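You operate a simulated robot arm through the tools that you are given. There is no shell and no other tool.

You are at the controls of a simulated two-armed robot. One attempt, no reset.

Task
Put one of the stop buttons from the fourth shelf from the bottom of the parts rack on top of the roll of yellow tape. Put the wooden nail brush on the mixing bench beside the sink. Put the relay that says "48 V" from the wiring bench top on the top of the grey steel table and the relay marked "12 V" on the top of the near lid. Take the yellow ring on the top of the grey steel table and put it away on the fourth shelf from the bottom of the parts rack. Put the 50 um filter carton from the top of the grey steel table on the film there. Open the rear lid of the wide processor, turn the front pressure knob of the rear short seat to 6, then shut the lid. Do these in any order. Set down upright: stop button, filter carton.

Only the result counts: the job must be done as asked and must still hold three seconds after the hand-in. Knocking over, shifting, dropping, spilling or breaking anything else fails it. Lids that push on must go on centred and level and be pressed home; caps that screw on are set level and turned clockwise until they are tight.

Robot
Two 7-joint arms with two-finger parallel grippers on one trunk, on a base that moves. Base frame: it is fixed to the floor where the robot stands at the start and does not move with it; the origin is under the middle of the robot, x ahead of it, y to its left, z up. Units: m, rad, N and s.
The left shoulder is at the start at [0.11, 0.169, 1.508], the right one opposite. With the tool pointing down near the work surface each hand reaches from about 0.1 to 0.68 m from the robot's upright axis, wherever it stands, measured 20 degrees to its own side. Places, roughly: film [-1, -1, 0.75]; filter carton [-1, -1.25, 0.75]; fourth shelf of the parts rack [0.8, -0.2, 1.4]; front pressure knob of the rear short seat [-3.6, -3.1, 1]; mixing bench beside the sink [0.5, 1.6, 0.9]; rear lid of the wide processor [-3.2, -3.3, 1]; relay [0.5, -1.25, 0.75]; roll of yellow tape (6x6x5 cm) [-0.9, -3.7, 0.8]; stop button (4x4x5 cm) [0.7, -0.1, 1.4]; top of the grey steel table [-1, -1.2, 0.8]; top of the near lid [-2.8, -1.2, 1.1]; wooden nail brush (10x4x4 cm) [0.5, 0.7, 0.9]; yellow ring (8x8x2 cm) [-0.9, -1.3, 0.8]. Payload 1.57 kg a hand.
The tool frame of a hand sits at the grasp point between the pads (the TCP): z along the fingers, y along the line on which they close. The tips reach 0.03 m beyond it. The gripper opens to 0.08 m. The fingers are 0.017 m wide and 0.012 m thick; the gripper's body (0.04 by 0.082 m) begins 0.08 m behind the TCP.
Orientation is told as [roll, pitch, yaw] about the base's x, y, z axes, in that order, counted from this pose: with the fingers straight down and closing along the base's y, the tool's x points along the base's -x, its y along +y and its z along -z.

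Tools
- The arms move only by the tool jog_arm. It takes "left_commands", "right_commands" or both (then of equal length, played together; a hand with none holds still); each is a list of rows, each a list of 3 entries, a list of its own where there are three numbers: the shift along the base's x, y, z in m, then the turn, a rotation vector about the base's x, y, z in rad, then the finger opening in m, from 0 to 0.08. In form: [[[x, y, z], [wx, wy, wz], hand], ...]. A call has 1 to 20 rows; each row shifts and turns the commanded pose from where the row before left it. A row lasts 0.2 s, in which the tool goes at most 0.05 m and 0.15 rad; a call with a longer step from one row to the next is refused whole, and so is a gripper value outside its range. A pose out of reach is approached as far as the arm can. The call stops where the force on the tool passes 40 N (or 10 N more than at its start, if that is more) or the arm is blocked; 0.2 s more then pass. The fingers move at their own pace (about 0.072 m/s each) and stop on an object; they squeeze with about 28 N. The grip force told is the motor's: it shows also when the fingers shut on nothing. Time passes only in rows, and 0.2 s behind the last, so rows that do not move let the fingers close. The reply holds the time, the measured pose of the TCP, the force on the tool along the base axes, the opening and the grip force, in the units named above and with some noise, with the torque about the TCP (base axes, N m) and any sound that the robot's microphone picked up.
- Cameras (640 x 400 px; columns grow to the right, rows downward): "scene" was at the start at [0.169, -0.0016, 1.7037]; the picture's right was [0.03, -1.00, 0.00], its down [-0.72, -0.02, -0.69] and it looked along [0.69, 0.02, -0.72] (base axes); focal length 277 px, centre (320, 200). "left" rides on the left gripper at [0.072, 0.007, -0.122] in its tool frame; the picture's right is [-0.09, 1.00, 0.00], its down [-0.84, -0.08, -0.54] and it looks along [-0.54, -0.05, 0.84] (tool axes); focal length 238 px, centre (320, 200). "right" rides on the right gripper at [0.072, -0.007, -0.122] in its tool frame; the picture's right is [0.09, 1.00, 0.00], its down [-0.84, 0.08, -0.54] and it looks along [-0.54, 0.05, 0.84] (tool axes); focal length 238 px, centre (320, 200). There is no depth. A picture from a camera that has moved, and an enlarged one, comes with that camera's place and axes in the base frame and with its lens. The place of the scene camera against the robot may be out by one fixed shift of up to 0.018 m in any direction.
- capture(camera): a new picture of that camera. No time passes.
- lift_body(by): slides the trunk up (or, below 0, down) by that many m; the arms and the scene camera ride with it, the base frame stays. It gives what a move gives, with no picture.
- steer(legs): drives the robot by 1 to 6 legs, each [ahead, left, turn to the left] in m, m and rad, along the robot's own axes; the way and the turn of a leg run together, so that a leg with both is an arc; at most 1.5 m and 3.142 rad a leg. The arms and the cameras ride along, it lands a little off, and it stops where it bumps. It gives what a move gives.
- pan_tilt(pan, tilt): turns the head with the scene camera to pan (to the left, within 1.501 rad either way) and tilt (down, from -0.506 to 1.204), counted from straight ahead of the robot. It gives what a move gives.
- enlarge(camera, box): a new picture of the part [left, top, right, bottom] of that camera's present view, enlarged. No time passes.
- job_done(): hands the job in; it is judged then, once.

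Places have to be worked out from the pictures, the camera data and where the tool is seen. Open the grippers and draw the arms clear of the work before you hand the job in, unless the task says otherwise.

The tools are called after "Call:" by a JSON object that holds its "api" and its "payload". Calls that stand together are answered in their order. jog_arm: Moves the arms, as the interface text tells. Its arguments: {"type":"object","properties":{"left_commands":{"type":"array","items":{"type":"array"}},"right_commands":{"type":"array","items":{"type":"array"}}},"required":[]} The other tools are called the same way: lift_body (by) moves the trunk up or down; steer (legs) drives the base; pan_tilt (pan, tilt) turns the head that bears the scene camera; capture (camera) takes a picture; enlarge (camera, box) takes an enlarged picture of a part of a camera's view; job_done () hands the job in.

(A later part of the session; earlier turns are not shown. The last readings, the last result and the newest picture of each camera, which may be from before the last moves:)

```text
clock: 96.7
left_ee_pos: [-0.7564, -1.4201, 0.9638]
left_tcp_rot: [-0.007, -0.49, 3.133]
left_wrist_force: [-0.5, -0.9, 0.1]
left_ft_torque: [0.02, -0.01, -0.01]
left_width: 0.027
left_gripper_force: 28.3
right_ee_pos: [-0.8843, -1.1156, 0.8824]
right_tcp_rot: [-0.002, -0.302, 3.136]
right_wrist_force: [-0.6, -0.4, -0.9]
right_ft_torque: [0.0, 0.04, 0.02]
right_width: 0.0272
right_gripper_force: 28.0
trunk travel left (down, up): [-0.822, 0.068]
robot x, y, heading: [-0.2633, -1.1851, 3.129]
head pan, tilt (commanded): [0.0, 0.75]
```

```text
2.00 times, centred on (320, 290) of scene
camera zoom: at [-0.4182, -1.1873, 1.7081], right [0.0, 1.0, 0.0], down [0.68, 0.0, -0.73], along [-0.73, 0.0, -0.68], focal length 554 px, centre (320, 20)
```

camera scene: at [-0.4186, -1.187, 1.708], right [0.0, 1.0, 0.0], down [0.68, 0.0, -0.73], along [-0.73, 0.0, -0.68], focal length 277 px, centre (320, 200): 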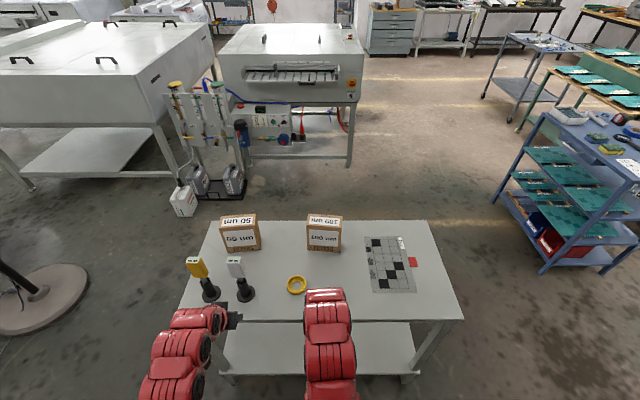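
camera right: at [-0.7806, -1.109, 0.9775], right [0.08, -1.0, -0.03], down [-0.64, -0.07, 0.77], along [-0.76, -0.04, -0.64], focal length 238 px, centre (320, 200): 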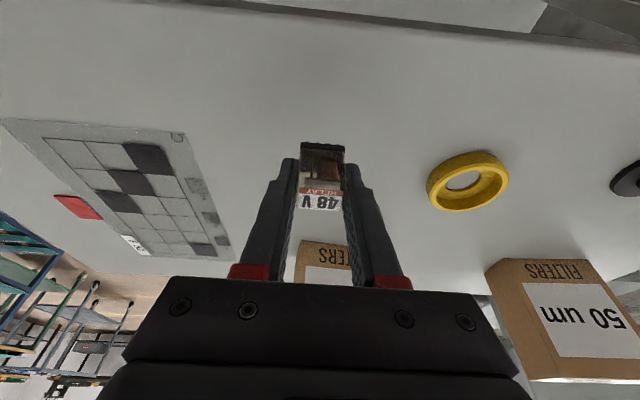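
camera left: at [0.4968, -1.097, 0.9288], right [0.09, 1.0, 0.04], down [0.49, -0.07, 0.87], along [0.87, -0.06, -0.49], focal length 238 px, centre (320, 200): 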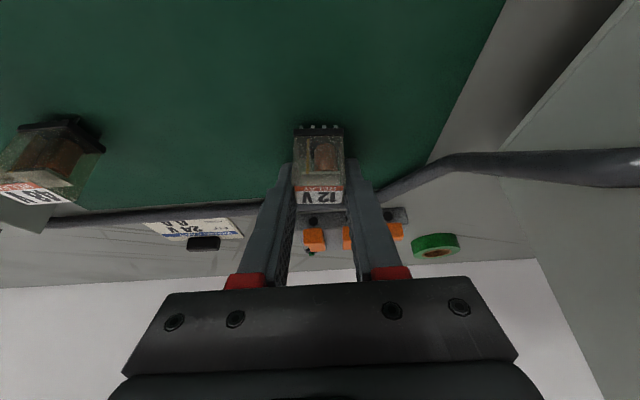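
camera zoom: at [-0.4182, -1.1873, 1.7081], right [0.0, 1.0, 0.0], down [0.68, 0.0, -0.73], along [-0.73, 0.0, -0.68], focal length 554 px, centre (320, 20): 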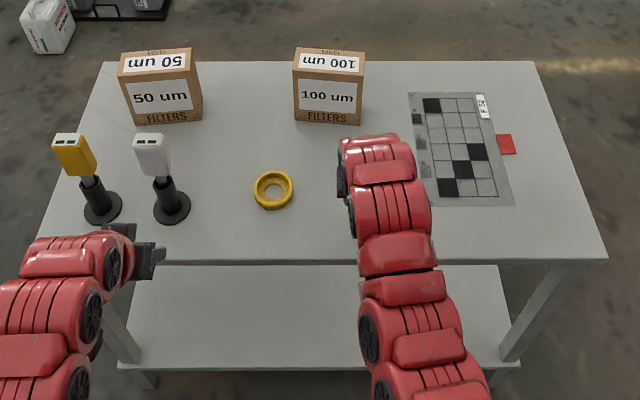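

The ring triangulates to mid-height z≈0.79, so the table top is about 0.78. I lower the relay in stages and watch the force.

Call:
{"api": "jog_arm", "payload": {"right_commands": [[[0, 0, -0.03], [0, 0, 0], 0.01], [[0, 0, -0.025], [0, 0, 0], 0.01], [[0, 0, 0], [0, 0, 0], 0.01]]}}

Call:
{"api": "capture", "payload": {"camera": "right"}}

```text
clock: 97.5
left_ee_pos: [-0.756, -1.4204, 0.9657]
left_tcp_rot: [-0.006, -0.49, 3.134]
left_wrist_force: [-0.3, 1.2, 0.4]
left_ft_torque: [0.0, 0.01, 0.02]
left_width: 0.0271
left_gripper_force: 28.2
right_ee_pos: [-0.8871, -1.1157, 0.8307]
right_tcp_rot: [0.0, -0.31, 3.136]
right_wrist_force: [-3.4, 0.5, 34.0]
right_ft_torque: [0.03, 0.0, -0.01]
right_width: 0.0276
right_gripper_force: 27.5
trunk travel left (down, up): [-0.822, 0.068]
robot x, y, heading: [-0.2669, -1.1849, 3.143]
head pan, tilt (commanded): [0.0, 0.75]
```

```text
taken
camera right: at [-0.7815, -1.1086, 0.9253], right [0.08, -1.0, -0.03], down [-0.63, -0.07, 0.77], along [-0.77, -0.05, -0.63], focal length 238 px, centre (320, 200)
```

right: 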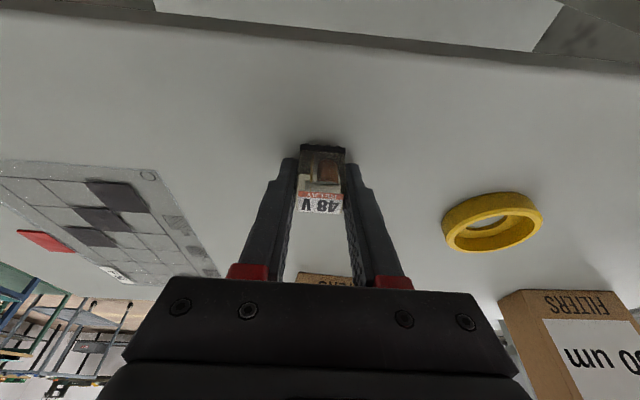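

Contact: table top is about z≈0.80. I relieve the pressure (up 4 mm) and open the right fingers, then rise.

Call:
{"api": "jog_arm", "payload": {"right_commands": [[[0, 0, 0.0035], [0, 0, 0], 0.01], [[0, 0, 0], [0, 0, 0], 0.01]]}}

```text
clock: 98.1
left_ee_pos: [-0.7561, -1.4211, 0.9639]
left_tcp_rot: [-0.006, -0.488, 3.132]
left_wrist_force: [-0.4, -0.2, -0.1]
left_ft_torque: [0.01, 0.01, -0.03]
left_width: 0.0273
left_gripper_force: 27.8
right_ee_pos: [-0.8838, -1.1158, 0.8315]
right_tcp_rot: [-0.001, -0.301, 3.136]
right_wrist_force: [-7.4, 0.0, 18.8]
right_ft_torque: [-0.11, 0.24, -0.09]
right_width: 0.0271
right_gripper_force: 27.5
trunk travel left (down, up): [-0.822, 0.068]
robot x, y, heading: [-0.2682, -1.1852, 3.143]
head pan, tilt (commanded): [0.0, 0.75]
```

Still 19 N of contact; I raise another 1.5 mm, then open slowly and lift.

Call:
{"api": "jog_arm", "payload": {"right_commands": [[[0, 0, 0.0015], [0, 0, 0], 0.01], [[0, 0, 0], [0, 0, 0], 0.04], [[0, 0, 0], [0, 0, 0], 0.05], [[0, 0, 0], [0, 0, 0], 0.05], [[0, 0, 0.03], [0, 0, 0], 0.05], [[0, 0, 0.04], [0, 0, 0], 0.05], [[0, 0, 0.03], [0, 0, 0], 0.05]]}}

Call:
{"api": "capture", "payload": {"camera": "right"}}

```text
clock: 99.7
left_ee_pos: [-0.757, -1.42, 0.964]
left_tcp_rot: [-0.007, -0.487, 3.134]
left_wrist_force: [-0.7, 0.5, 0.7]
left_ft_torque: [-0.02, 0.03, 0.05]
left_width: 0.0273
left_gripper_force: 27.7
right_ee_pos: [-0.8857, -1.1165, 0.9317]
right_tcp_rot: [-0.002, -0.299, 3.139]
right_wrist_force: [-0.1, -0.5, 0.0]
right_ft_torque: [0.0, 0.0, 0.0]
right_width: 0.0501
right_gripper_force: 0.1
trunk travel left (down, up): [-0.822, 0.068]
robot x, y, heading: [-0.266, -1.1831, 3.138]
head pan, tilt (commanded): [0.0, 0.75]
```

```text
taken
camera right: at [-0.7815, -1.1093, 1.0261], right [0.08, -1.0, -0.03], down [-0.64, -0.08, 0.76], along [-0.76, -0.05, -0.64], focal length 238 px, centre (320, 200)
```

right: 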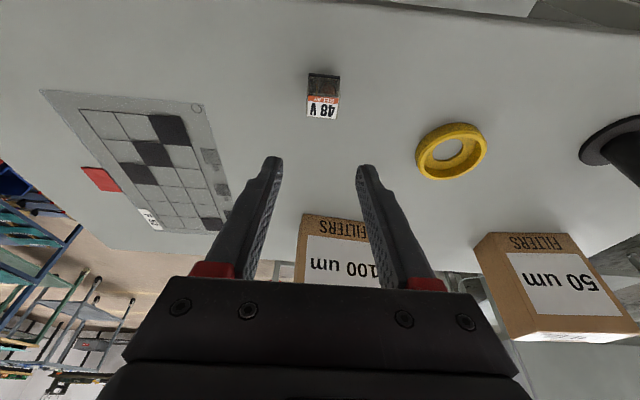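

The 48 V relay stands upright on the table. The 50 µm carton (≈14.5 × 7.3 × 12.5 cm) is near the table's west side, so I draw the right hand back and drive around the north end of the table to the west side.

Call:
{"api": "jog_arm", "payload": {"right_commands": [[[0.04, 0.01, 0.02], [0, 0, 0], 0.05], [[0.04, 0.01, 0.01], [0, 0.1, 0], 0.05], [[0.04, 0.01, 0], [0, 0.1, 0], 0.05], [[0.03, 0.01, 0], [0, 0.1, 0], 0.05]]}}

Call:
{"api": "steer", "payload": {"legs": [[0.0, -0.95, 0.0], [1.45, 0.0, 0.0]]}}

Call:
{"api": "pan_tilt", "payload": {"pan": 0.3, "tilt": 0.6}}

Call:
{"api": "capture", "payload": {"camera": "scene"}}

```text
clock: 100.7
left_ee_pos: [-0.7565, -1.4213, 0.9631]
left_tcp_rot: [-0.008, -0.488, 3.134]
left_wrist_force: [-0.5, -0.8, 0.0]
left_ft_torque: [0.04, -0.06, -0.01]
left_width: 0.0272
left_gripper_force: 27.9
right_ee_pos: [-0.7542, -1.0814, 0.9623]
right_tcp_rot: [-0.005, -0.535, 3.136]
right_wrist_force: [-0.2, 0.4, 0.6]
right_ft_torque: [0.02, 0.02, -0.02]
right_width: 0.0501
right_gripper_force: 0.1
right hand out of reach, approached as far as the arm can: row 4
trunk travel left (down, up): [-0.822, 0.068]
robot x, y, heading: [-0.2643, -1.1826, 3.141]
head pan, tilt (commanded): [0.0, 0.75]
```

```text
clock: 112.5
left_ee_pos: [-2.208, -0.468, 0.9634]
left_tcp_rot: [-0.007, -0.487, 3.131]
left_wrist_force: [-1.0, 0.4, 0.4]
left_ft_torque: [-0.01, 0.0, 0.0]
left_width: 0.0271
left_gripper_force: 28.2
right_ee_pos: [-2.2047, -0.1278, 0.9623]
right_tcp_rot: [-0.002, -0.533, 3.135]
right_wrist_force: [0.2, -0.3, 0.5]
right_ft_torque: [0.01, 0.01, -0.01]
right_width: 0.0502
right_gripper_force: 0.1
trunk travel left (down, up): [-0.822, 0.068]
robot x, y, heading: [-1.7113, -0.2311, 3.136]
head pan, tilt (commanded): [0.0, 0.75]
```

```text
clock: 113.2
left_ee_pos: [-2.2068, -0.4669, 0.9628]
left_tcp_rot: [-0.007, -0.486, 3.132]
left_wrist_force: [-0.1, 0.5, -1.6]
left_ft_torque: [0.02, 0.03, -0.02]
left_width: 0.0268
left_gripper_force: 28.3
right_ee_pos: [-2.2052, -0.129, 0.9616]
right_tcp_rot: [-0.001, -0.535, 3.134]
right_wrist_force: [-0.2, 1.1, 0.2]
right_ft_torque: [-0.01, -0.01, 0.02]
right_width: 0.0499
right_gripper_force: 0.0
trunk travel left (down, up): [-0.822, 0.068]
robot x, y, heading: [-1.7122, -0.235, 3.136]
head pan, tilt (commanded): [0.3, 0.6]
```

```text
taken
camera scene: at [-1.8705, -0.261, 1.7209], right [-0.29, 0.96, 0.0], down [0.54, 0.16, -0.82], along [-0.79, -0.24, -0.57], focal length 277 px, centre (320, 200)
```

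scene: 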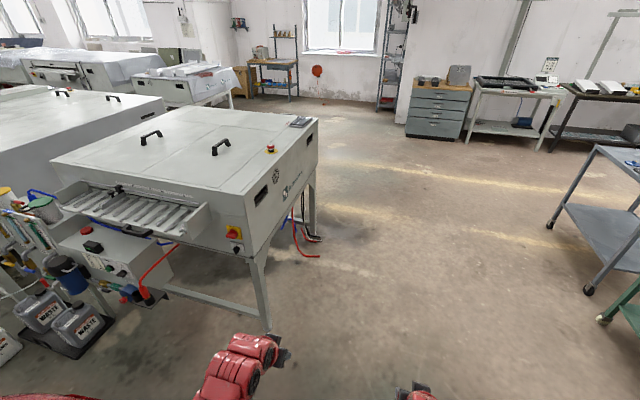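

The machine in front is the one whose lid lies near [−2.8,−1.2,1.1]. I zoom in to see its lids and seams.

Call:
{"api": "enlarge", "payload": {"camera": "scene", "box": [30, 90, 350, 290]}}

Call:
{"api": "enlarge", "payload": {"camera": "scene", "box": [0, 30, 260, 180]}}

```text
2.00 times, centred on (190, 190) of scene
camera zoom: at [-1.8705, -0.261, 1.7209], right [-0.29, 0.96, 0.0], down [0.54, 0.16, -0.82], along [-0.79, -0.24, -0.57], focal length 554 px, centre (580, 220)
```

zoom: 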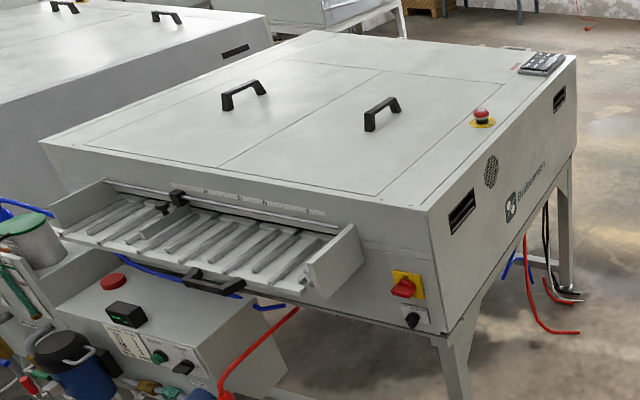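

```text
2.46 times, centred on (130, 105) of scene
camera zoom: at [-1.8705, -0.261, 1.7209], right [-0.29, 0.96, 0.0], down [0.54, 0.16, -0.82], along [-0.79, -0.24, -0.57], focal length 682 px, centre (788, 434)
```

zoom: 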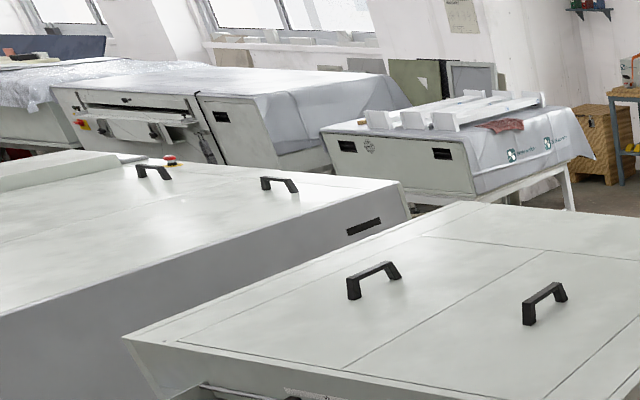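

The processor ahead has two lids split at y≈−1.375; the near one spans roughly x −3.35…−2.70, y −1.375…−0.97, top z≈1.1. I raise the trunk and test how high the left hand can go with the present tilt, in free space here.

Call:
{"api": "lift_body", "payload": {"by": 0.066}}

Call:
{"api": "jog_arm", "payload": {"left_commands": [[[-0.04, 0, 0.02], [0, 0, 0], 0.01], [[-0.04, 0, 0.02], [0, 0, 0], 0.01], [[-0.04, 0, 0.02], [0, 0, 0], 0.01], [[-0.03, 0, 0.03], [0, 0, 0], 0.01], [[-0.03, 0, 0.03], [0, 0, 0], 0.01], [[-0.01, 0, 0.03], [0, 0, 0], 0.01]]}}

```text
clock: 114.3
left_ee_pos: [-2.2088, -0.4669, 1.0294]
left_tcp_rot: [-0.005, -0.487, 3.13]
left_wrist_force: [-0.3, 0.1, -0.6]
left_ft_torque: [-0.02, 0.0, -0.01]
left_width: 0.0272
left_gripper_force: 28.4
right_ee_pos: [-2.2044, -0.1286, 1.0274]
right_tcp_rot: [0.0, -0.534, 3.134]
right_wrist_force: [0.0, 0.2, -0.1]
right_ft_torque: [0.01, 0.0, -0.02]
right_width: 0.0501
right_gripper_force: 0.1
trunk travel left (down, up): [-0.888, 0.002]
robot x, y, heading: [-1.7154, -0.2296, 3.139]
head pan, tilt (commanded): [0.3, 0.6]
```

```text
clock: 115.7
left_ee_pos: [-2.3972, -0.4678, 1.1807]
left_tcp_rot: [-0.007, -0.489, 3.133]
left_wrist_force: [-0.6, 0.1, 0.1]
left_ft_torque: [-0.01, 0.01, 0.02]
left_width: 0.0271
left_gripper_force: 28.0
right_ee_pos: [-2.2039, -0.1296, 1.0278]
right_tcp_rot: [0.0, -0.534, 3.134]
right_wrist_force: [-0.1, -0.9, 0.3]
right_ft_torque: [-0.02, 0.02, -0.01]
right_width: 0.05
right_gripper_force: 0.0
trunk travel left (down, up): [-0.888, 0.002]
robot x, y, heading: [-1.71, -0.2327, 3.136]
head pan, tilt (commanded): [0.3, 0.6]
```

z=1.18 is reachable with this tilt. I strafe left to line the left hand up with the near lid (y≈−1.13), then check heights before driving in.

Call:
{"api": "steer", "payload": {"legs": [[0.0, 0.66, 0.0]]}}

Call:
{"api": "pan_tilt", "payload": {"pan": 0.1, "tilt": 0.6}}

Call:
{"api": "capture", "payload": {"camera": "scene"}}

Call:
{"api": "capture", "payload": {"camera": "left"}}

```text
clock: 119.3
left_ee_pos: [-2.3977, -1.1297, 1.1803]
left_tcp_rot: [-0.007, -0.486, 3.135]
left_wrist_force: [-0.1, -0.2, 0.4]
left_ft_torque: [0.0, -0.01, 0.01]
left_width: 0.0268
left_gripper_force: 28.4
right_ee_pos: [-2.2077, -0.7884, 1.0276]
right_tcp_rot: [-0.002, -0.533, 3.142]
right_wrist_force: [-0.1, -0.9, 0.6]
right_ft_torque: [0.01, -0.02, 0.04]
right_width: 0.0501
right_gripper_force: 0.0
trunk travel left (down, up): [-0.888, 0.002]
robot x, y, heading: [-1.7161, -0.8863, -3.141]
head pan, tilt (commanded): [0.3, 0.6]
```

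```text
clock: 120.1
left_ee_pos: [-2.3971, -1.1294, 1.1813]
left_tcp_rot: [-0.006, -0.487, 3.137]
left_wrist_force: [-0.3, 0.3, -1.6]
left_ft_torque: [-0.01, 0.03, -0.05]
left_width: 0.0272
left_gripper_force: 28.2
right_ee_pos: [-2.2062, -0.7889, 1.0278]
right_tcp_rot: [-0.001, -0.535, 3.141]
right_wrist_force: [0.0, -0.1, 0.3]
right_ft_torque: [-0.01, -0.01, 0.03]
right_width: 0.0499
right_gripper_force: 0.0
trunk travel left (down, up): [-0.888, 0.002]
robot x, y, heading: [-1.7175, -0.8911, -3.141]
head pan, tilt (commanded): [0.099, 0.6]
```

```text
taken
camera scene: at [-1.8758, -0.9031, 1.7869], right [-0.1, 0.99, 0.0], down [0.56, 0.06, -0.82], along [-0.82, -0.08, -0.57], focal length 277 px, centre (320, 200)
```

scene: 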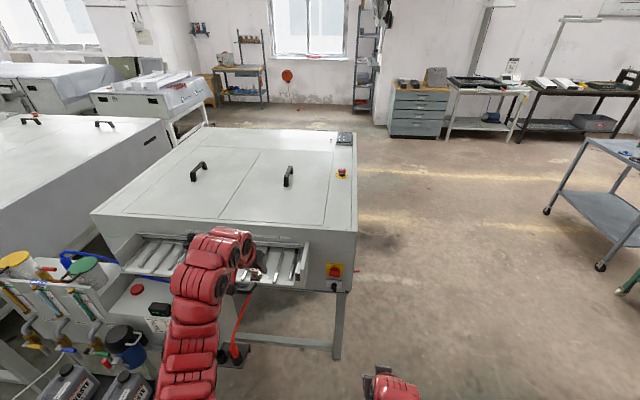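

```text
taken
camera left: at [-2.2768, -1.1391, 1.2544], right [-0.09, -1.0, 0.04], down [-0.48, 0.08, 0.87], along [-0.87, 0.06, -0.49], focal length 238 px, centre (320, 200)
```

left: 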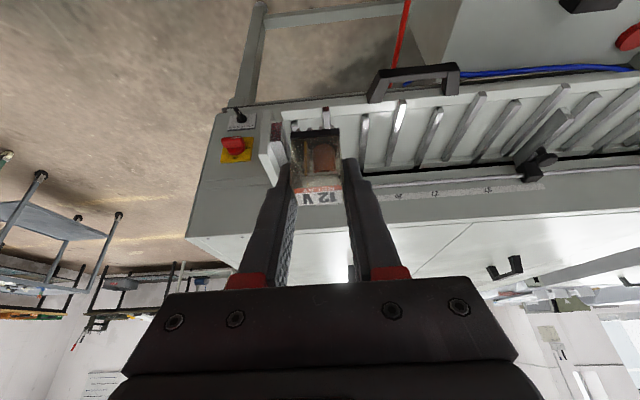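

The lid top appears to be at z≈1.06–1.09, lid front edge x≈−2.74, handle at x≈−3.05. I move the right hand outward for clearance, then drive forward 0.4 m.

Call:
{"api": "jog_arm", "payload": {"right_commands": [[[0.0, 0.04, 0.02], [0, 0, 0], 0.05], [[0.0, 0.04, 0.02], [0, 0, 0], 0.05], [[0.0, 0.02, 0.0], [0, 0, 0], 0.05]]}}

Call:
{"api": "steer", "payload": {"legs": [[0.4, 0.0, 0.0]]}}

Call:
{"api": "capture", "payload": {"camera": "scene"}}

Call:
{"api": "capture", "payload": {"camera": "left"}}

```text
clock: 120.9
left_ee_pos: [-2.3976, -1.1303, 1.1794]
left_tcp_rot: [-0.007, -0.487, 3.136]
left_wrist_force: [0.2, -0.3, -0.6]
left_ft_torque: [0.02, -0.02, 0.02]
left_width: 0.0269
left_gripper_force: 27.8
right_ee_pos: [-2.2071, -0.7688, 1.027]
right_tcp_rot: [-0.011, -0.532, -3.137]
right_wrist_force: [0.2, -1.4, -0.7]
right_ft_torque: [0.01, 0.04, -0.05]
right_width: 0.05
right_gripper_force: 0.0
right hand out of reach, approached as far as the arm can: row 1, 2
trunk travel left (down, up): [-0.888, 0.002]
robot x, y, heading: [-1.7156, -0.8863, -3.138]
head pan, tilt (commanded): [0.099, 0.6]
```

```text
clock: 123.4
left_ee_pos: [-2.7935, -1.126, 1.1801]
left_tcp_rot: [-0.006, -0.487, 3.134]
left_wrist_force: [0.2, 0.1, -0.2]
left_ft_torque: [0.03, 0.01, 0.02]
left_width: 0.0271
left_gripper_force: 27.8
right_ee_pos: [-2.6016, -0.7677, 1.0276]
right_tcp_rot: [-0.001, -0.533, 3.141]
right_wrist_force: [0.3, 0.1, -0.3]
right_ft_torque: [0.02, 0.01, 0.02]
right_width: 0.0501
right_gripper_force: 0.1
trunk travel left (down, up): [-0.888, 0.002]
robot x, y, heading: [-2.1115, -0.887, 3.139]
head pan, tilt (commanded): [0.099, 0.6]
```

```text
taken
camera scene: at [-2.2707, -0.9015, 1.7871], right [-0.1, 1.0, 0.0], down [0.56, 0.05, -0.83], along [-0.82, -0.08, -0.56], focal length 277 px, centre (320, 200)
```

scene: 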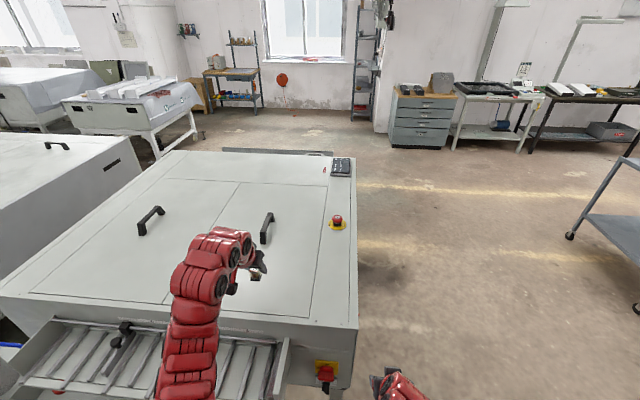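

```text
taken
camera left: at [-2.6727, -1.1367, 1.2549], right [-0.09, -0.99, 0.04], down [-0.48, 0.08, 0.87], along [-0.87, 0.06, -0.49], focal length 238 px, centre (320, 200)
```

left: 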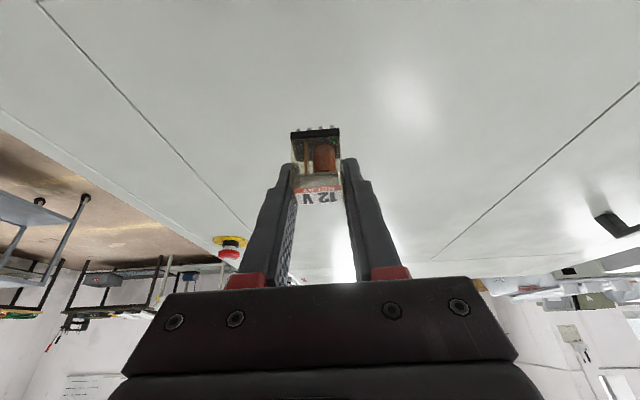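

The two views agree on a lid height of z≈1.072. I move the relay forward to x≈−2.865 and lower to just above the lid.

Call:
{"api": "jog_arm", "payload": {"left_commands": [[[-0.035, -0.01, 0], [0, 0, 0], 0.01], [[-0.035, -0.01, 0], [0, 0, 0], 0.01], [[0, 0, -0.03], [0, 0, 0], 0.01], [[0, 0, -0.03], [0, 0, 0], 0.01], [[0, 0, 0], [0, 0, 0], 0.01]]}}

Call:
{"api": "capture", "payload": {"camera": "left"}}

Call:
{"api": "enlarge", "payload": {"camera": "scene", "box": [120, 150, 380, 330]}}

```text
clock: 124.6
left_ee_pos: [-2.8636, -1.148, 1.1204]
left_tcp_rot: [-0.008, -0.491, 3.131]
left_wrist_force: [0.4, 0.7, -0.8]
left_ft_torque: [-0.02, 0.03, 0.02]
left_width: 0.0273
left_gripper_force: 27.7
right_ee_pos: [-2.6024, -0.7669, 1.0261]
right_tcp_rot: [-0.003, -0.529, 3.14]
right_wrist_force: [-0.3, 0.2, 0.3]
right_ft_torque: [0.04, -0.02, 0.03]
right_width: 0.0501
right_gripper_force: 0.1
trunk travel left (down, up): [-0.888, 0.002]
robot x, y, heading: [-2.1105, -0.8914, 3.144]
head pan, tilt (commanded): [0.099, 0.6]
```

```text
taken
camera left: at [-2.7433, -1.1576, 1.1941], right [-0.09, -0.99, 0.04], down [-0.48, 0.08, 0.87], along [-0.87, 0.06, -0.49], focal length 238 px, centre (320, 200)
```

left: 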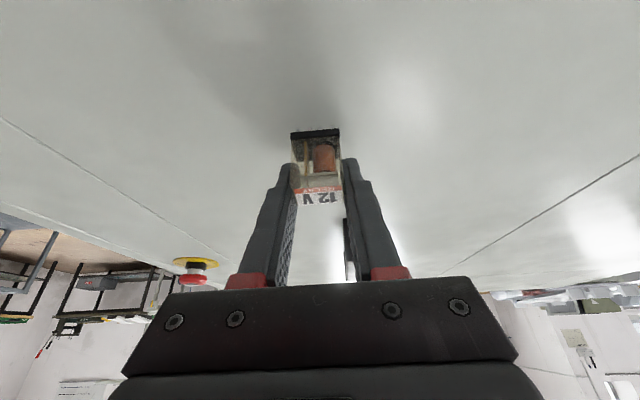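

```text
2.22 times, centred on (250, 240) of scene
camera zoom: at [-2.2721, -0.9013, 1.7869], right [-0.1, 1.0, 0.0], down [0.56, 0.05, -0.82], along [-0.82, -0.08, -0.57], focal length 616 px, centre (476, 111)
```

zoom: 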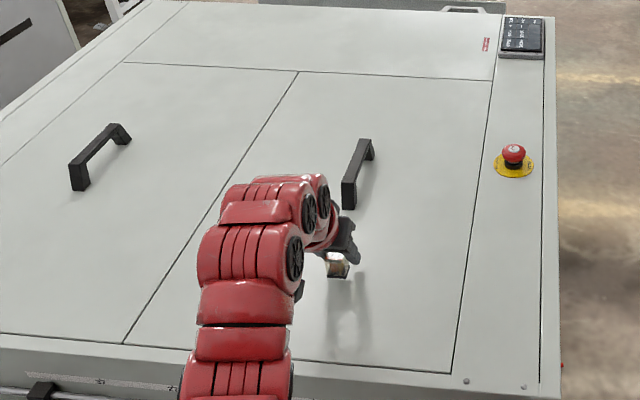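

Good position, clear of the handle. I lower in fine steps to contact.

Call:
{"api": "jog_arm", "payload": {"left_commands": [[[0, 0, -0.006], [0, 0, 0], 0.01], [[0, 0, -0.004], [0, 0, 0], 0.01], [[0, 0, -0.003], [0, 0, 0], 0.01], [[0, 0, 0], [0, 0, 0], 0.01]]}}

```text
clock: 125.6
left_ee_pos: [-2.8632, -1.1475, 1.1126]
left_tcp_rot: [-0.006, -0.498, 3.133]
left_wrist_force: [-8.8, 0.1, 27.2]
left_ft_torque: [-0.08, -0.19, -0.05]
left_width: 0.0274
left_gripper_force: 27.9
right_ee_pos: [-2.6011, -0.7664, 1.0288]
right_tcp_rot: [-0.002, -0.534, 3.14]
right_wrist_force: [0.7, -0.5, 1.0]
right_ft_torque: [0.02, 0.0, -0.03]
right_width: 0.05
right_gripper_force: 0.0
trunk travel left (down, up): [-0.888, 0.002]
robot x, y, heading: [-2.1114, -0.8889, 3.134]
head pan, tilt (commanded): [0.099, 0.6]
```

Contact at TCP z≈1.113. I relieve 4.5 mm, open and lift away.

Call:
{"api": "jog_arm", "payload": {"left_commands": [[[0, 0, 0.004], [0, 0, 0], 0.01], [[0, 0, 0.0], [0, 0, 0], 0.01]]}}

```text
clock: 126.2
left_ee_pos: [-2.8619, -1.1474, 1.1117]
left_tcp_rot: [-0.006, -0.489, 3.133]
left_wrist_force: [-6.3, -0.9, 16.1]
left_ft_torque: [-0.04, -0.05, -0.02]
left_width: 0.0272
left_gripper_force: 28.0
right_ee_pos: [-2.6028, -0.7665, 1.028]
right_tcp_rot: [-0.005, -0.532, 3.139]
right_wrist_force: [-0.6, 1.0, 0.1]
right_ft_torque: [0.02, -0.04, 0.0]
right_width: 0.0499
right_gripper_force: 0.1
trunk travel left (down, up): [-0.888, 0.002]
robot x, y, heading: [-2.1097, -0.8858, 3.137]
head pan, tilt (commanded): [0.099, 0.6]
```

Call:
{"api": "jog_arm", "payload": {"left_commands": [[[0, 0, 0.001], [0, 0, 0], 0.01], [[0, 0, 0], [0, 0, 0], 0.035], [[0, 0, 0], [0, 0, 0], 0.05], [[0, 0, 0], [0, 0, 0], 0.05], [[0, 0, 0.03], [0, 0, 0], 0.05], [[0, 0, 0.03], [0, 0, 0], 0.05]]}}

Call:
{"api": "capture", "payload": {"camera": "left"}}

Call:
{"api": "enlarge", "payload": {"camera": "scene", "box": [120, 150, 380, 330]}}

```text
clock: 127.6
left_ee_pos: [-2.8649, -1.1479, 1.1728]
left_tcp_rot: [-0.007, -0.489, 3.133]
left_wrist_force: [-0.7, 0.6, -0.3]
left_ft_torque: [0.04, 0.0, 0.02]
left_width: 0.0499
left_gripper_force: 0.0
right_ee_pos: [-2.603, -0.7681, 1.0272]
right_tcp_rot: [-0.004, -0.532, 3.141]
right_wrist_force: [-0.4, -0.1, -0.5]
right_ft_torque: [0.01, -0.01, 0.0]
right_width: 0.0498
right_gripper_force: 0.0
trunk travel left (down, up): [-0.888, 0.002]
robot x, y, heading: [-2.1071, -0.8854, 3.139]
head pan, tilt (commanded): [0.099, 0.6]
```

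```text
taken
camera left: at [-2.7431, -1.1566, 1.2468], right [-0.09, -0.99, 0.04], down [-0.48, 0.08, 0.87], along [-0.87, 0.06, -0.49], focal length 238 px, centre (320, 200)
```

left: 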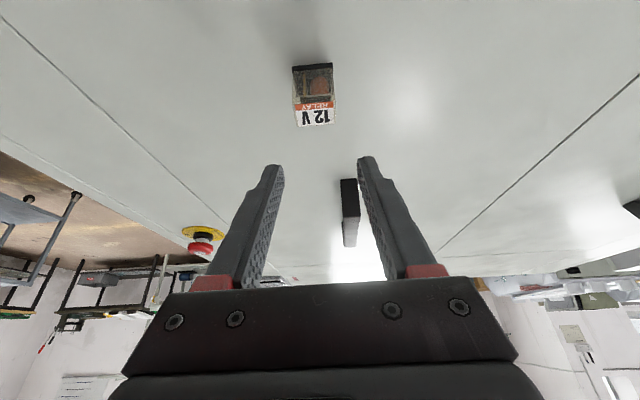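

```text
2.22 times, centred on (250, 240) of scene
camera zoom: at [-2.2716, -0.9015, 1.787], right [-0.1, 1.0, 0.0], down [0.56, 0.05, -0.83], along [-0.82, -0.08, -0.56], focal length 616 px, centre (476, 111)
```

zoom: 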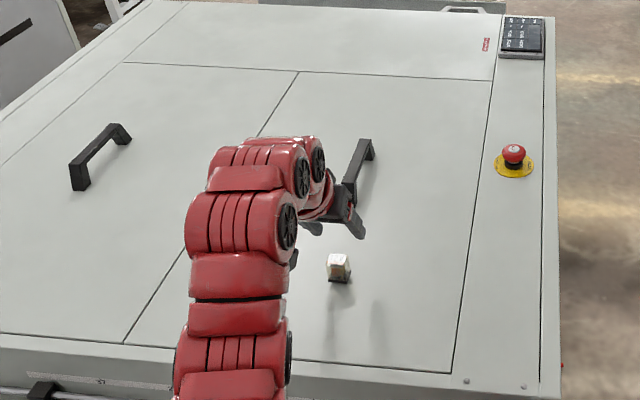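

The 12 V relay stands on the near lid. Now I draw the left hand back, back the robot away and turn to face the grey table from the west.

Call:
{"api": "jog_arm", "payload": {"left_commands": [[[0.045, 0, 0.01], [0, 0, 0], 0.05], [[0.045, 0, 0.0], [0, 0, 0], 0.05], [[0.045, 0, 0], [0, 0, 0], 0.05]]}}

Call:
{"api": "steer", "payload": {"legs": [[-0.25, 0.0, 0.0], [0.0, 0.0, -1.57], [0.0, 0.0, -1.57]]}}

Call:
{"api": "pan_tilt", "payload": {"pan": -0.2, "tilt": 0.8}}

Call:
{"api": "capture", "payload": {"camera": "scene"}}

```text
clock: 128.4
left_ee_pos: [-2.7255, -1.1479, 1.1821]
left_tcp_rot: [-0.006, -0.488, 3.134]
left_wrist_force: [0.2, 0.2, -0.1]
left_ft_torque: [-0.02, 0.01, -0.01]
left_width: 0.0502
left_gripper_force: 0.0
right_ee_pos: [-2.6012, -0.7673, 1.0284]
right_tcp_rot: [-0.005, -0.534, 3.14]
right_wrist_force: [0.2, 0.1, -0.3]
right_ft_torque: [-0.02, 0.01, 0.03]
right_width: 0.05
right_gripper_force: 0.0
trunk travel left (down, up): [-0.888, 0.002]
robot x, y, heading: [-2.1092, -0.8927, 3.142]
head pan, tilt (commanded): [0.099, 0.6]
```

```text
clock: 137.9
left_ee_pos: [-1.2434, -0.643, 1.1821]
left_tcp_rot: [-0.006, -0.489, -0.028]
left_wrist_force: [-1.0, -0.4, -0.5]
left_ft_torque: [0.01, 0.0, 0.0]
left_width: 0.0497
left_gripper_force: 0.0
right_ee_pos: [-1.3764, -1.0202, 1.0274]
right_tcp_rot: [-0.003, -0.53, -0.021]
right_wrist_force: [-0.3, -0.1, -0.2]
right_ft_torque: [-0.01, 0.0, -0.03]
right_width: 0.0502
right_gripper_force: 0.0
trunk travel left (down, up): [-0.888, 0.002]
robot x, y, heading: [-1.8654, -0.8917, -0.024]
head pan, tilt (commanded): [0.099, 0.6]
```

```text
clock: 138.7
left_ee_pos: [-1.2434, -0.6421, 1.1822]
left_tcp_rot: [-0.007, -0.487, -0.027]
left_wrist_force: [0.2, 0.2, 0.0]
left_ft_torque: [0.01, 0.02, 0.02]
left_width: 0.05
left_gripper_force: 0.1
right_ee_pos: [-1.3763, -1.0206, 1.0279]
right_tcp_rot: [-0.003, -0.532, -0.02]
right_wrist_force: [0.0, 0.1, -0.7]
right_ft_torque: [0.0, -0.01, -0.01]
right_width: 0.05
right_gripper_force: 0.1
trunk travel left (down, up): [-0.888, 0.002]
robot x, y, heading: [-1.8629, -0.8945, -0.029]
head pan, tilt (commanded): [-0.201, 0.799]
```

```text
taken
camera scene: at [-1.6974, -0.9132, 1.7701], right [-0.22, -0.98, 0.0], down [-0.7, 0.16, -0.7], along [0.68, -0.15, -0.72], focal length 277 px, centre (320, 200)
```

scene: 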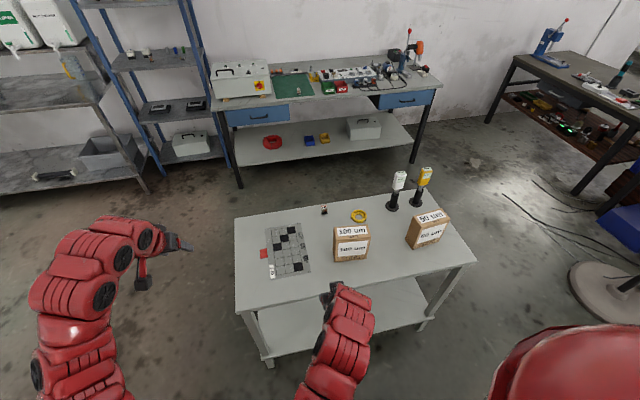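

I strafe right to face the 50 µm carton and correct the heading.

Call:
{"api": "steer", "payload": {"legs": [[0.0, -0.42, 0.028]]}}

Call:
{"api": "capture", "payload": {"camera": "scene"}}

Call:
{"api": "enlarge", "payload": {"camera": "scene", "box": [240, 180, 480, 330]}}

Call:
{"api": "capture", "payload": {"camera": "right"}}

```text
clock: 141.2
left_ee_pos: [-1.2532, -1.0476, 1.1817]
left_tcp_rot: [-0.009, -0.488, 0.0]
left_wrist_force: [-0.5, 0.4, -0.1]
left_ft_torque: [0.03, 0.01, 0.01]
left_width: 0.0501
left_gripper_force: 0.1
right_ee_pos: [-1.3763, -1.4283, 1.0275]
right_tcp_rot: [-0.005, -0.53, 0.007]
right_wrist_force: [0.4, 0.2, 0.6]
right_ft_torque: [-0.01, -0.04, 0.01]
right_width: 0.0499
right_gripper_force: 0.1
trunk travel left (down, up): [-0.888, 0.002]
robot x, y, heading: [-1.8662, -1.3125, 0.006]
head pan, tilt (commanded): [-0.201, 0.799]
```

```text
taken
camera scene: at [-1.7003, -1.3296, 1.7701], right [-0.19, -0.98, 0.0], down [-0.7, 0.14, -0.7], along [0.68, -0.14, -0.72], focal length 277 px, centre (320, 200)
```

scene: 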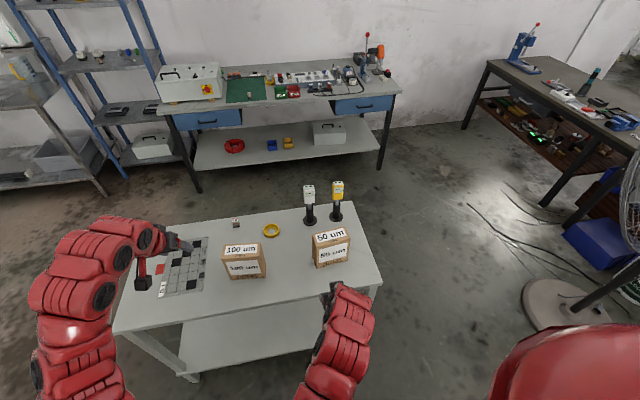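

```text
2.67 times, centred on (360, 255) of scene
camera zoom: at [-1.7003, -1.3296, 1.7701], right [-0.19, -0.98, 0.0], down [-0.7, 0.14, -0.7], along [0.68, -0.14, -0.72], focal length 739 px, centre (213, 53)
```

zoom: 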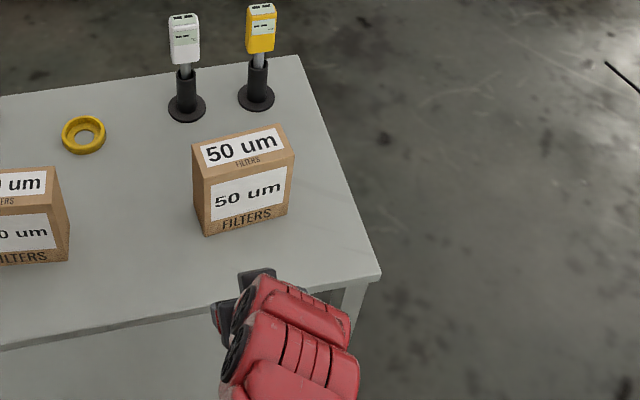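

```text
taken
camera right: at [-1.5009, -1.4347, 1.0965], right [-0.08, 1.0, -0.05], down [0.45, 0.08, 0.89], along [0.89, 0.05, -0.45], focal length 238 px, centre (320, 200)
```

right: 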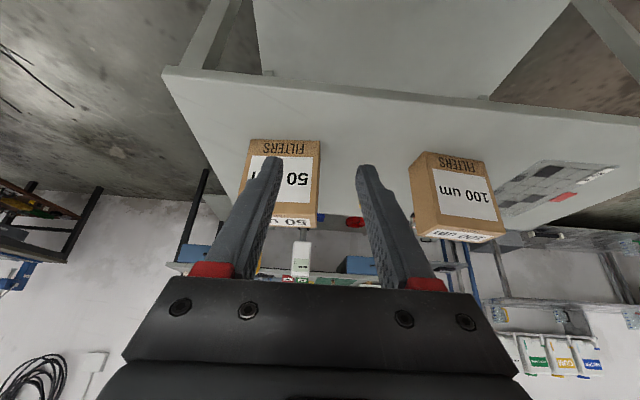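

I enlarge the carton further to measure its depth (it must fit the 8 cm opening).

Call:
{"api": "enlarge", "payload": {"camera": "scene", "box": [300, 215, 364, 275]}}

Call:
{"api": "enlarge", "payload": {"camera": "right", "box": [220, 120, 400, 240]}}

```text
6.67 times, centred on (332, 245) of scene
camera zoom: at [-1.7003, -1.3296, 1.7701], right [-0.19, -0.98, 0.0], down [-0.7, 0.14, -0.7], along [0.68, -0.14, -0.72], focal length 1848 px, centre (240, -100)
```

zoom: 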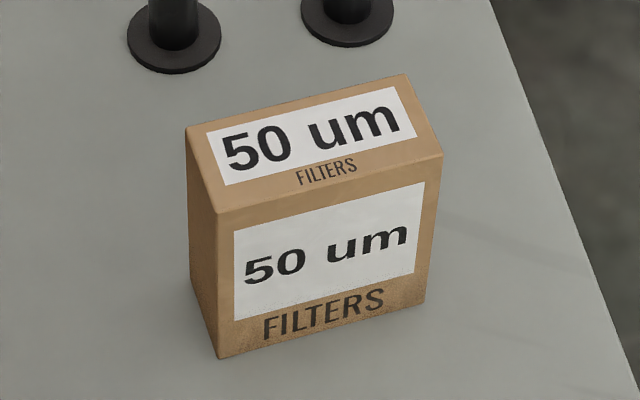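

```text
3.33 times, centred on (310, 180) of right
camera zoom: at [-1.5009, -1.4347, 1.0965], right [-0.08, 1.0, -0.05], down [0.45, 0.08, 0.89], along [0.89, 0.05, -0.45], focal length 794 px, centre (353, 267)
```

zoom: 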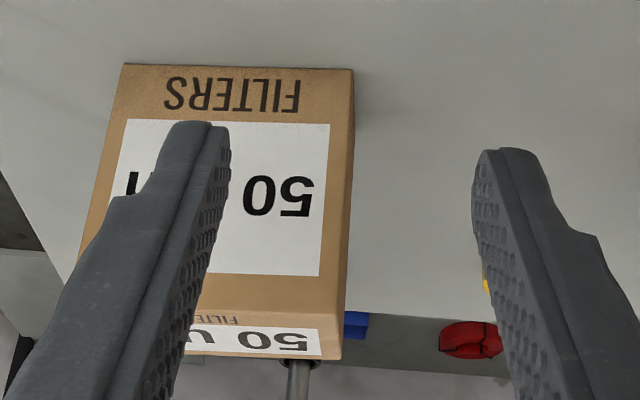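

The carton measures about 13 × 5–6.5 × 14.5 cm, yawed ≈7°, centre ≈[−1.122,−1.483]. I set the right hand straight down, yaw it −83° so it closes across the thin side, open fully, then drive a bit nearer.

Call:
{"api": "jog_arm", "payload": {"right_commands": [[[0, 0, 0], [0, 0.132, 0], 0.08], [[0, 0, 0], [0, 0.132, 0], 0.08], [[0, 0, 0], [0, 0.132, 0], 0.08], [[0, 0, 0], [0, 0.132, 0], 0.08], [[0, 0, 0], [0, 0, -0.145], 0.08], [[0, 0, 0], [0, 0, -0.145], 0.08], [[0, 0, 0], [0, 0, -0.145], 0.08], [[0, 0, 0], [0, 0, -0.145], 0.08], [[0, 0, 0], [0, 0, -0.145], 0.08], [[0, 0, 0], [0, 0, -0.145], 0.08], [[0, 0, 0], [0, 0, -0.145], 0.08], [[0, 0, 0], [0, 0, -0.145], 0.08], [[0, 0, 0], [0, 0, -0.145], 0.08], [[0, 0, 0], [0, 0, -0.147], 0.08]]}}

Call:
{"api": "capture", "payload": {"camera": "right"}}

```text
clock: 144.2
left_ee_pos: [-1.2528, -1.0474, 1.1819]
left_tcp_rot: [-0.007, -0.486, 0.0]
left_wrist_force: [-0.6, 0.4, 0.1]
left_ft_torque: [-0.01, 0.01, -0.02]
left_width: 0.0501
left_gripper_force: 0.1
right_ee_pos: [-1.3757, -1.4291, 1.0278]
right_tcp_rot: [0.001, -0.003, -1.449]
right_wrist_force: [0.3, 0.4, 0.2]
right_ft_torque: [-0.01, -0.04, -0.02]
right_width: 0.0799
right_gripper_force: 0.1
trunk travel left (down, up): [-0.888, 0.002]
robot x, y, heading: [-1.8692, -1.3168, 0.006]
head pan, tilt (commanded): [-0.201, 0.799]
```

```text
taken
camera right: at [-1.3924, -1.3573, 1.1492], right [0.98, 0.21, 0.0], down [0.18, -0.82, 0.55], along [0.12, -0.53, -0.84], focal length 238 px, centre (320, 200)
```

right: 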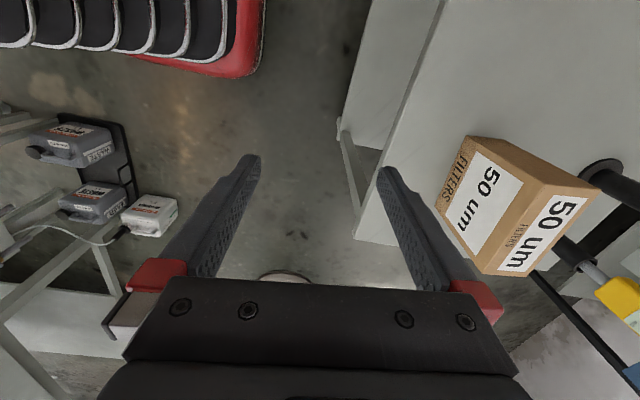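

The hand is vertical and above the carton height. I drive forward 0.13 m and move the hand over the carton.

Call:
{"api": "steer", "payload": {"legs": [[0.13, 0.0, 0.0]]}}

Call:
{"api": "jog_arm", "payload": {"right_commands": [[[0.035, -0.018, 0], [0, 0, 0], 0.08], [[0.035, -0.018, 0], [0, 0, 0], 0.08], [[0.035, -0.018, 0], [0, 0, 0], 0.08], [[0, 0, 0], [0, 0, 0], 0.08]]}}

Call:
{"api": "capture", "payload": {"camera": "right"}}

Call:
{"api": "enlarge", "payload": {"camera": "scene", "box": [220, 180, 420, 330]}}

```text
clock: 145.5
left_ee_pos: [-1.1262, -1.0472, 1.183]
left_tcp_rot: [-0.005, -0.489, -0.001]
left_wrist_force: [-0.1, -1.0, 0.3]
left_ft_torque: [-0.01, -0.02, 0.0]
left_width: 0.05
left_gripper_force: 0.0
right_ee_pos: [-1.2493, -1.4282, 1.0276]
right_tcp_rot: [0.002, -0.003, -1.447]
right_wrist_force: [-0.4, 0.6, 0.1]
right_ft_torque: [-0.01, -0.04, -0.03]
right_width: 0.0799
right_gripper_force: 0.0
trunk travel left (down, up): [-0.888, 0.002]
robot x, y, heading: [-1.7396, -1.3067, 0.006]
head pan, tilt (commanded): [-0.201, 0.799]
```

```text
clock: 146.5
left_ee_pos: [-1.1257, -1.046, 1.1815]
left_tcp_rot: [-0.007, -0.488, 0.001]
left_wrist_force: [0.5, 0.2, -0.1]
left_ft_torque: [0.0, -0.03, -0.01]
left_width: 0.0499
left_gripper_force: 0.1
right_ee_pos: [-1.144, -1.4827, 1.028]
right_tcp_rot: [0.0, -0.004, -1.446]
right_wrist_force: [-0.3, -0.4, 0.2]
right_ft_torque: [-0.02, -0.01, -0.02]
right_width: 0.08
right_gripper_force: 0.0
trunk travel left (down, up): [-0.888, 0.002]
robot x, y, heading: [-1.74, -1.312, 0.005]
head pan, tilt (commanded): [-0.201, 0.799]
```

```text
taken
camera right: at [-1.1602, -1.4109, 1.1496], right [0.98, 0.21, 0.0], down [0.18, -0.82, 0.55], along [0.12, -0.53, -0.84], focal length 238 px, centre (320, 200)
```

right: 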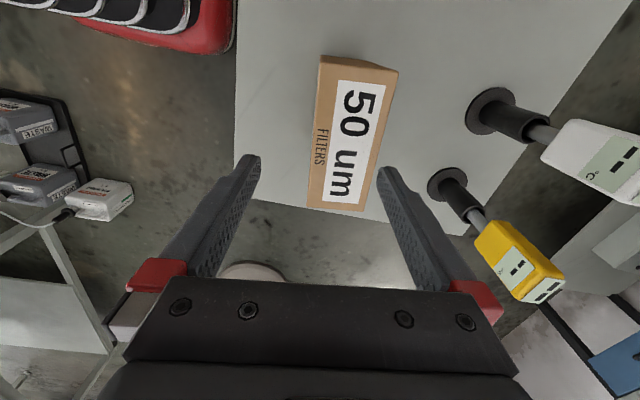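

```text
2.67 times, centred on (320, 255) of scene
camera zoom: at [-1.573, -1.3295, 1.7702], right [-0.19, -0.98, 0.0], down [-0.7, 0.14, -0.7], along [0.68, -0.14, -0.72], focal length 739 px, centre (320, 53)
```

zoom: 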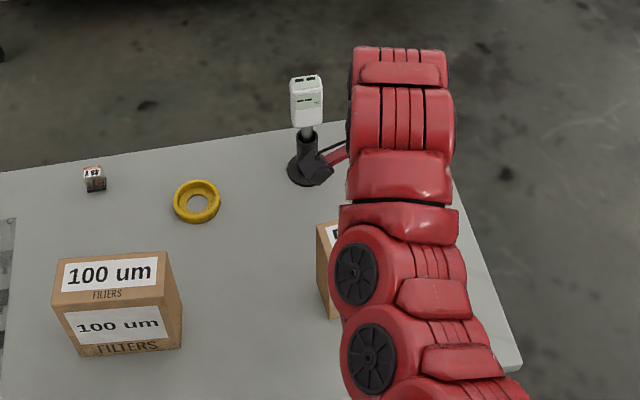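

The carton top measures ≈6 × 13.3 cm, centre [−1.121,−1.481]. I shift 23 mm in x, descend to z≈0.925 and check.

Call:
{"api": "jog_arm", "payload": {"right_commands": [[[0.023, 0.002, 0], [0, 0, -0.012], 0.08], [[0, 0, -0.03], [0, 0, 0], 0.08], [[0, 0, 0], [0, 0, 0], 0.08]]}}

Call:
{"api": "capture", "payload": {"camera": "right"}}

```text
clock: 147.3
left_ee_pos: [-1.1252, -1.0465, 1.1819]
left_tcp_rot: [-0.007, -0.486, 0.0]
left_wrist_force: [0.1, -0.6, 1.5]
left_ft_torque: [0.01, 0.0, 0.0]
left_width: 0.0501
left_gripper_force: 0.0
right_ee_pos: [-1.1187, -1.4809, 0.9975]
right_tcp_rot: [-0.001, -0.004, -1.459]
right_wrist_force: [0.3, 0.1, 1.0]
right_ft_torque: [-0.01, -0.05, -0.01]
right_width: 0.0801
right_gripper_force: 0.1
trunk travel left (down, up): [-0.888, 0.002]
robot x, y, heading: [-1.7375, -1.3084, 0.007]
head pan, tilt (commanded): [-0.201, 0.799]
```

```text
taken
camera right: at [-1.135, -1.4085, 1.1196], right [0.98, 0.2, 0.0], down [0.17, -0.82, 0.54], along [0.11, -0.53, -0.84], focal length 238 px, centre (320, 200)
```

right: 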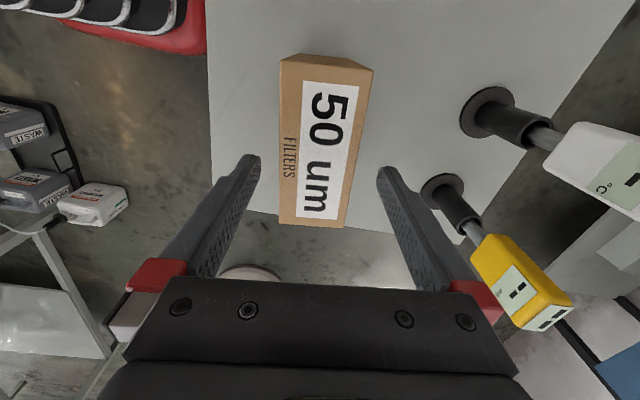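

Centred within 2 mm. I descend to z≈0.925 so the fingers straddle the carton.

Call:
{"api": "jog_arm", "payload": {"right_commands": [[[-0.002, 0, -0.03], [0, 0, 0], 0.08], [[0, 0, -0.03], [0, 0, 0], 0.08], [[0, 0, -0.012], [0, 0, 0], 0.08], [[0, 0, 0], [0, 0, 0], 0.08]]}}

Call:
{"api": "capture", "payload": {"camera": "right"}}

```text
clock: 148.3
left_ee_pos: [-1.1262, -1.0473, 1.182]
left_tcp_rot: [-0.006, -0.488, -0.001]
left_wrist_force: [0.2, 0.5, -0.2]
left_ft_torque: [0.01, 0.06, 0.0]
left_width: 0.0498
left_gripper_force: 0.1
right_ee_pos: [-1.1213, -1.4803, 0.9248]
right_tcp_rot: [0.0, -0.003, -1.458]
right_wrist_force: [0.4, -0.5, -0.6]
right_ft_torque: [0.01, -0.01, 0.01]
right_width: 0.0801
right_gripper_force: 0.0
trunk travel left (down, up): [-0.888, 0.002]
robot x, y, heading: [-1.741, -1.3053, 0.003]
head pan, tilt (commanded): [-0.201, 0.799]
```

```text
taken
camera right: at [-1.1368, -1.4084, 1.0472], right [0.98, 0.2, 0.0], down [0.17, -0.82, 0.54], along [0.11, -0.53, -0.84], focal length 238 px, centre (320, 200)
```

right: 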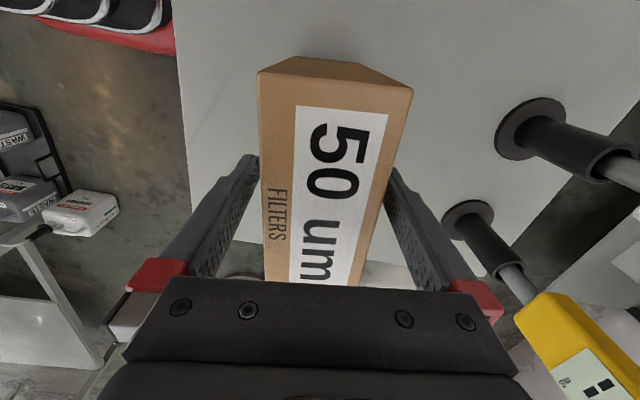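

Fingers straddle the carton with no contact. I close on it.

Call:
{"api": "jog_arm", "payload": {"right_commands": [[[0, 0, 0], [0, 0, 0], 0.04], [[0, 0, 0], [0, 0, 0], 0.04], [[0, 0, 0], [0, 0, 0], 0.04], [[0, 0, 0], [0, 0, 0], 0.04]]}}

```text
clock: 149.3
left_ee_pos: [-1.1253, -1.0471, 1.1815]
left_tcp_rot: [-0.007, -0.485, 0.0]
left_wrist_force: [0.1, -0.4, 0.0]
left_ft_torque: [0.02, 0.0, 0.03]
left_width: 0.0495
left_gripper_force: 0.1
right_ee_pos: [-1.1205, -1.4812, 0.924]
right_tcp_rot: [0.001, -0.002, -1.46]
right_wrist_force: [0.8, 0.7, 0.1]
right_ft_torque: [0.11, -0.15, -0.05]
right_width: 0.0599
right_gripper_force: 28.0
trunk travel left (down, up): [-0.888, 0.002]
robot x, y, heading: [-1.7402, -1.3124, 0.009]
head pan, tilt (commanded): [-0.201, 0.799]
```

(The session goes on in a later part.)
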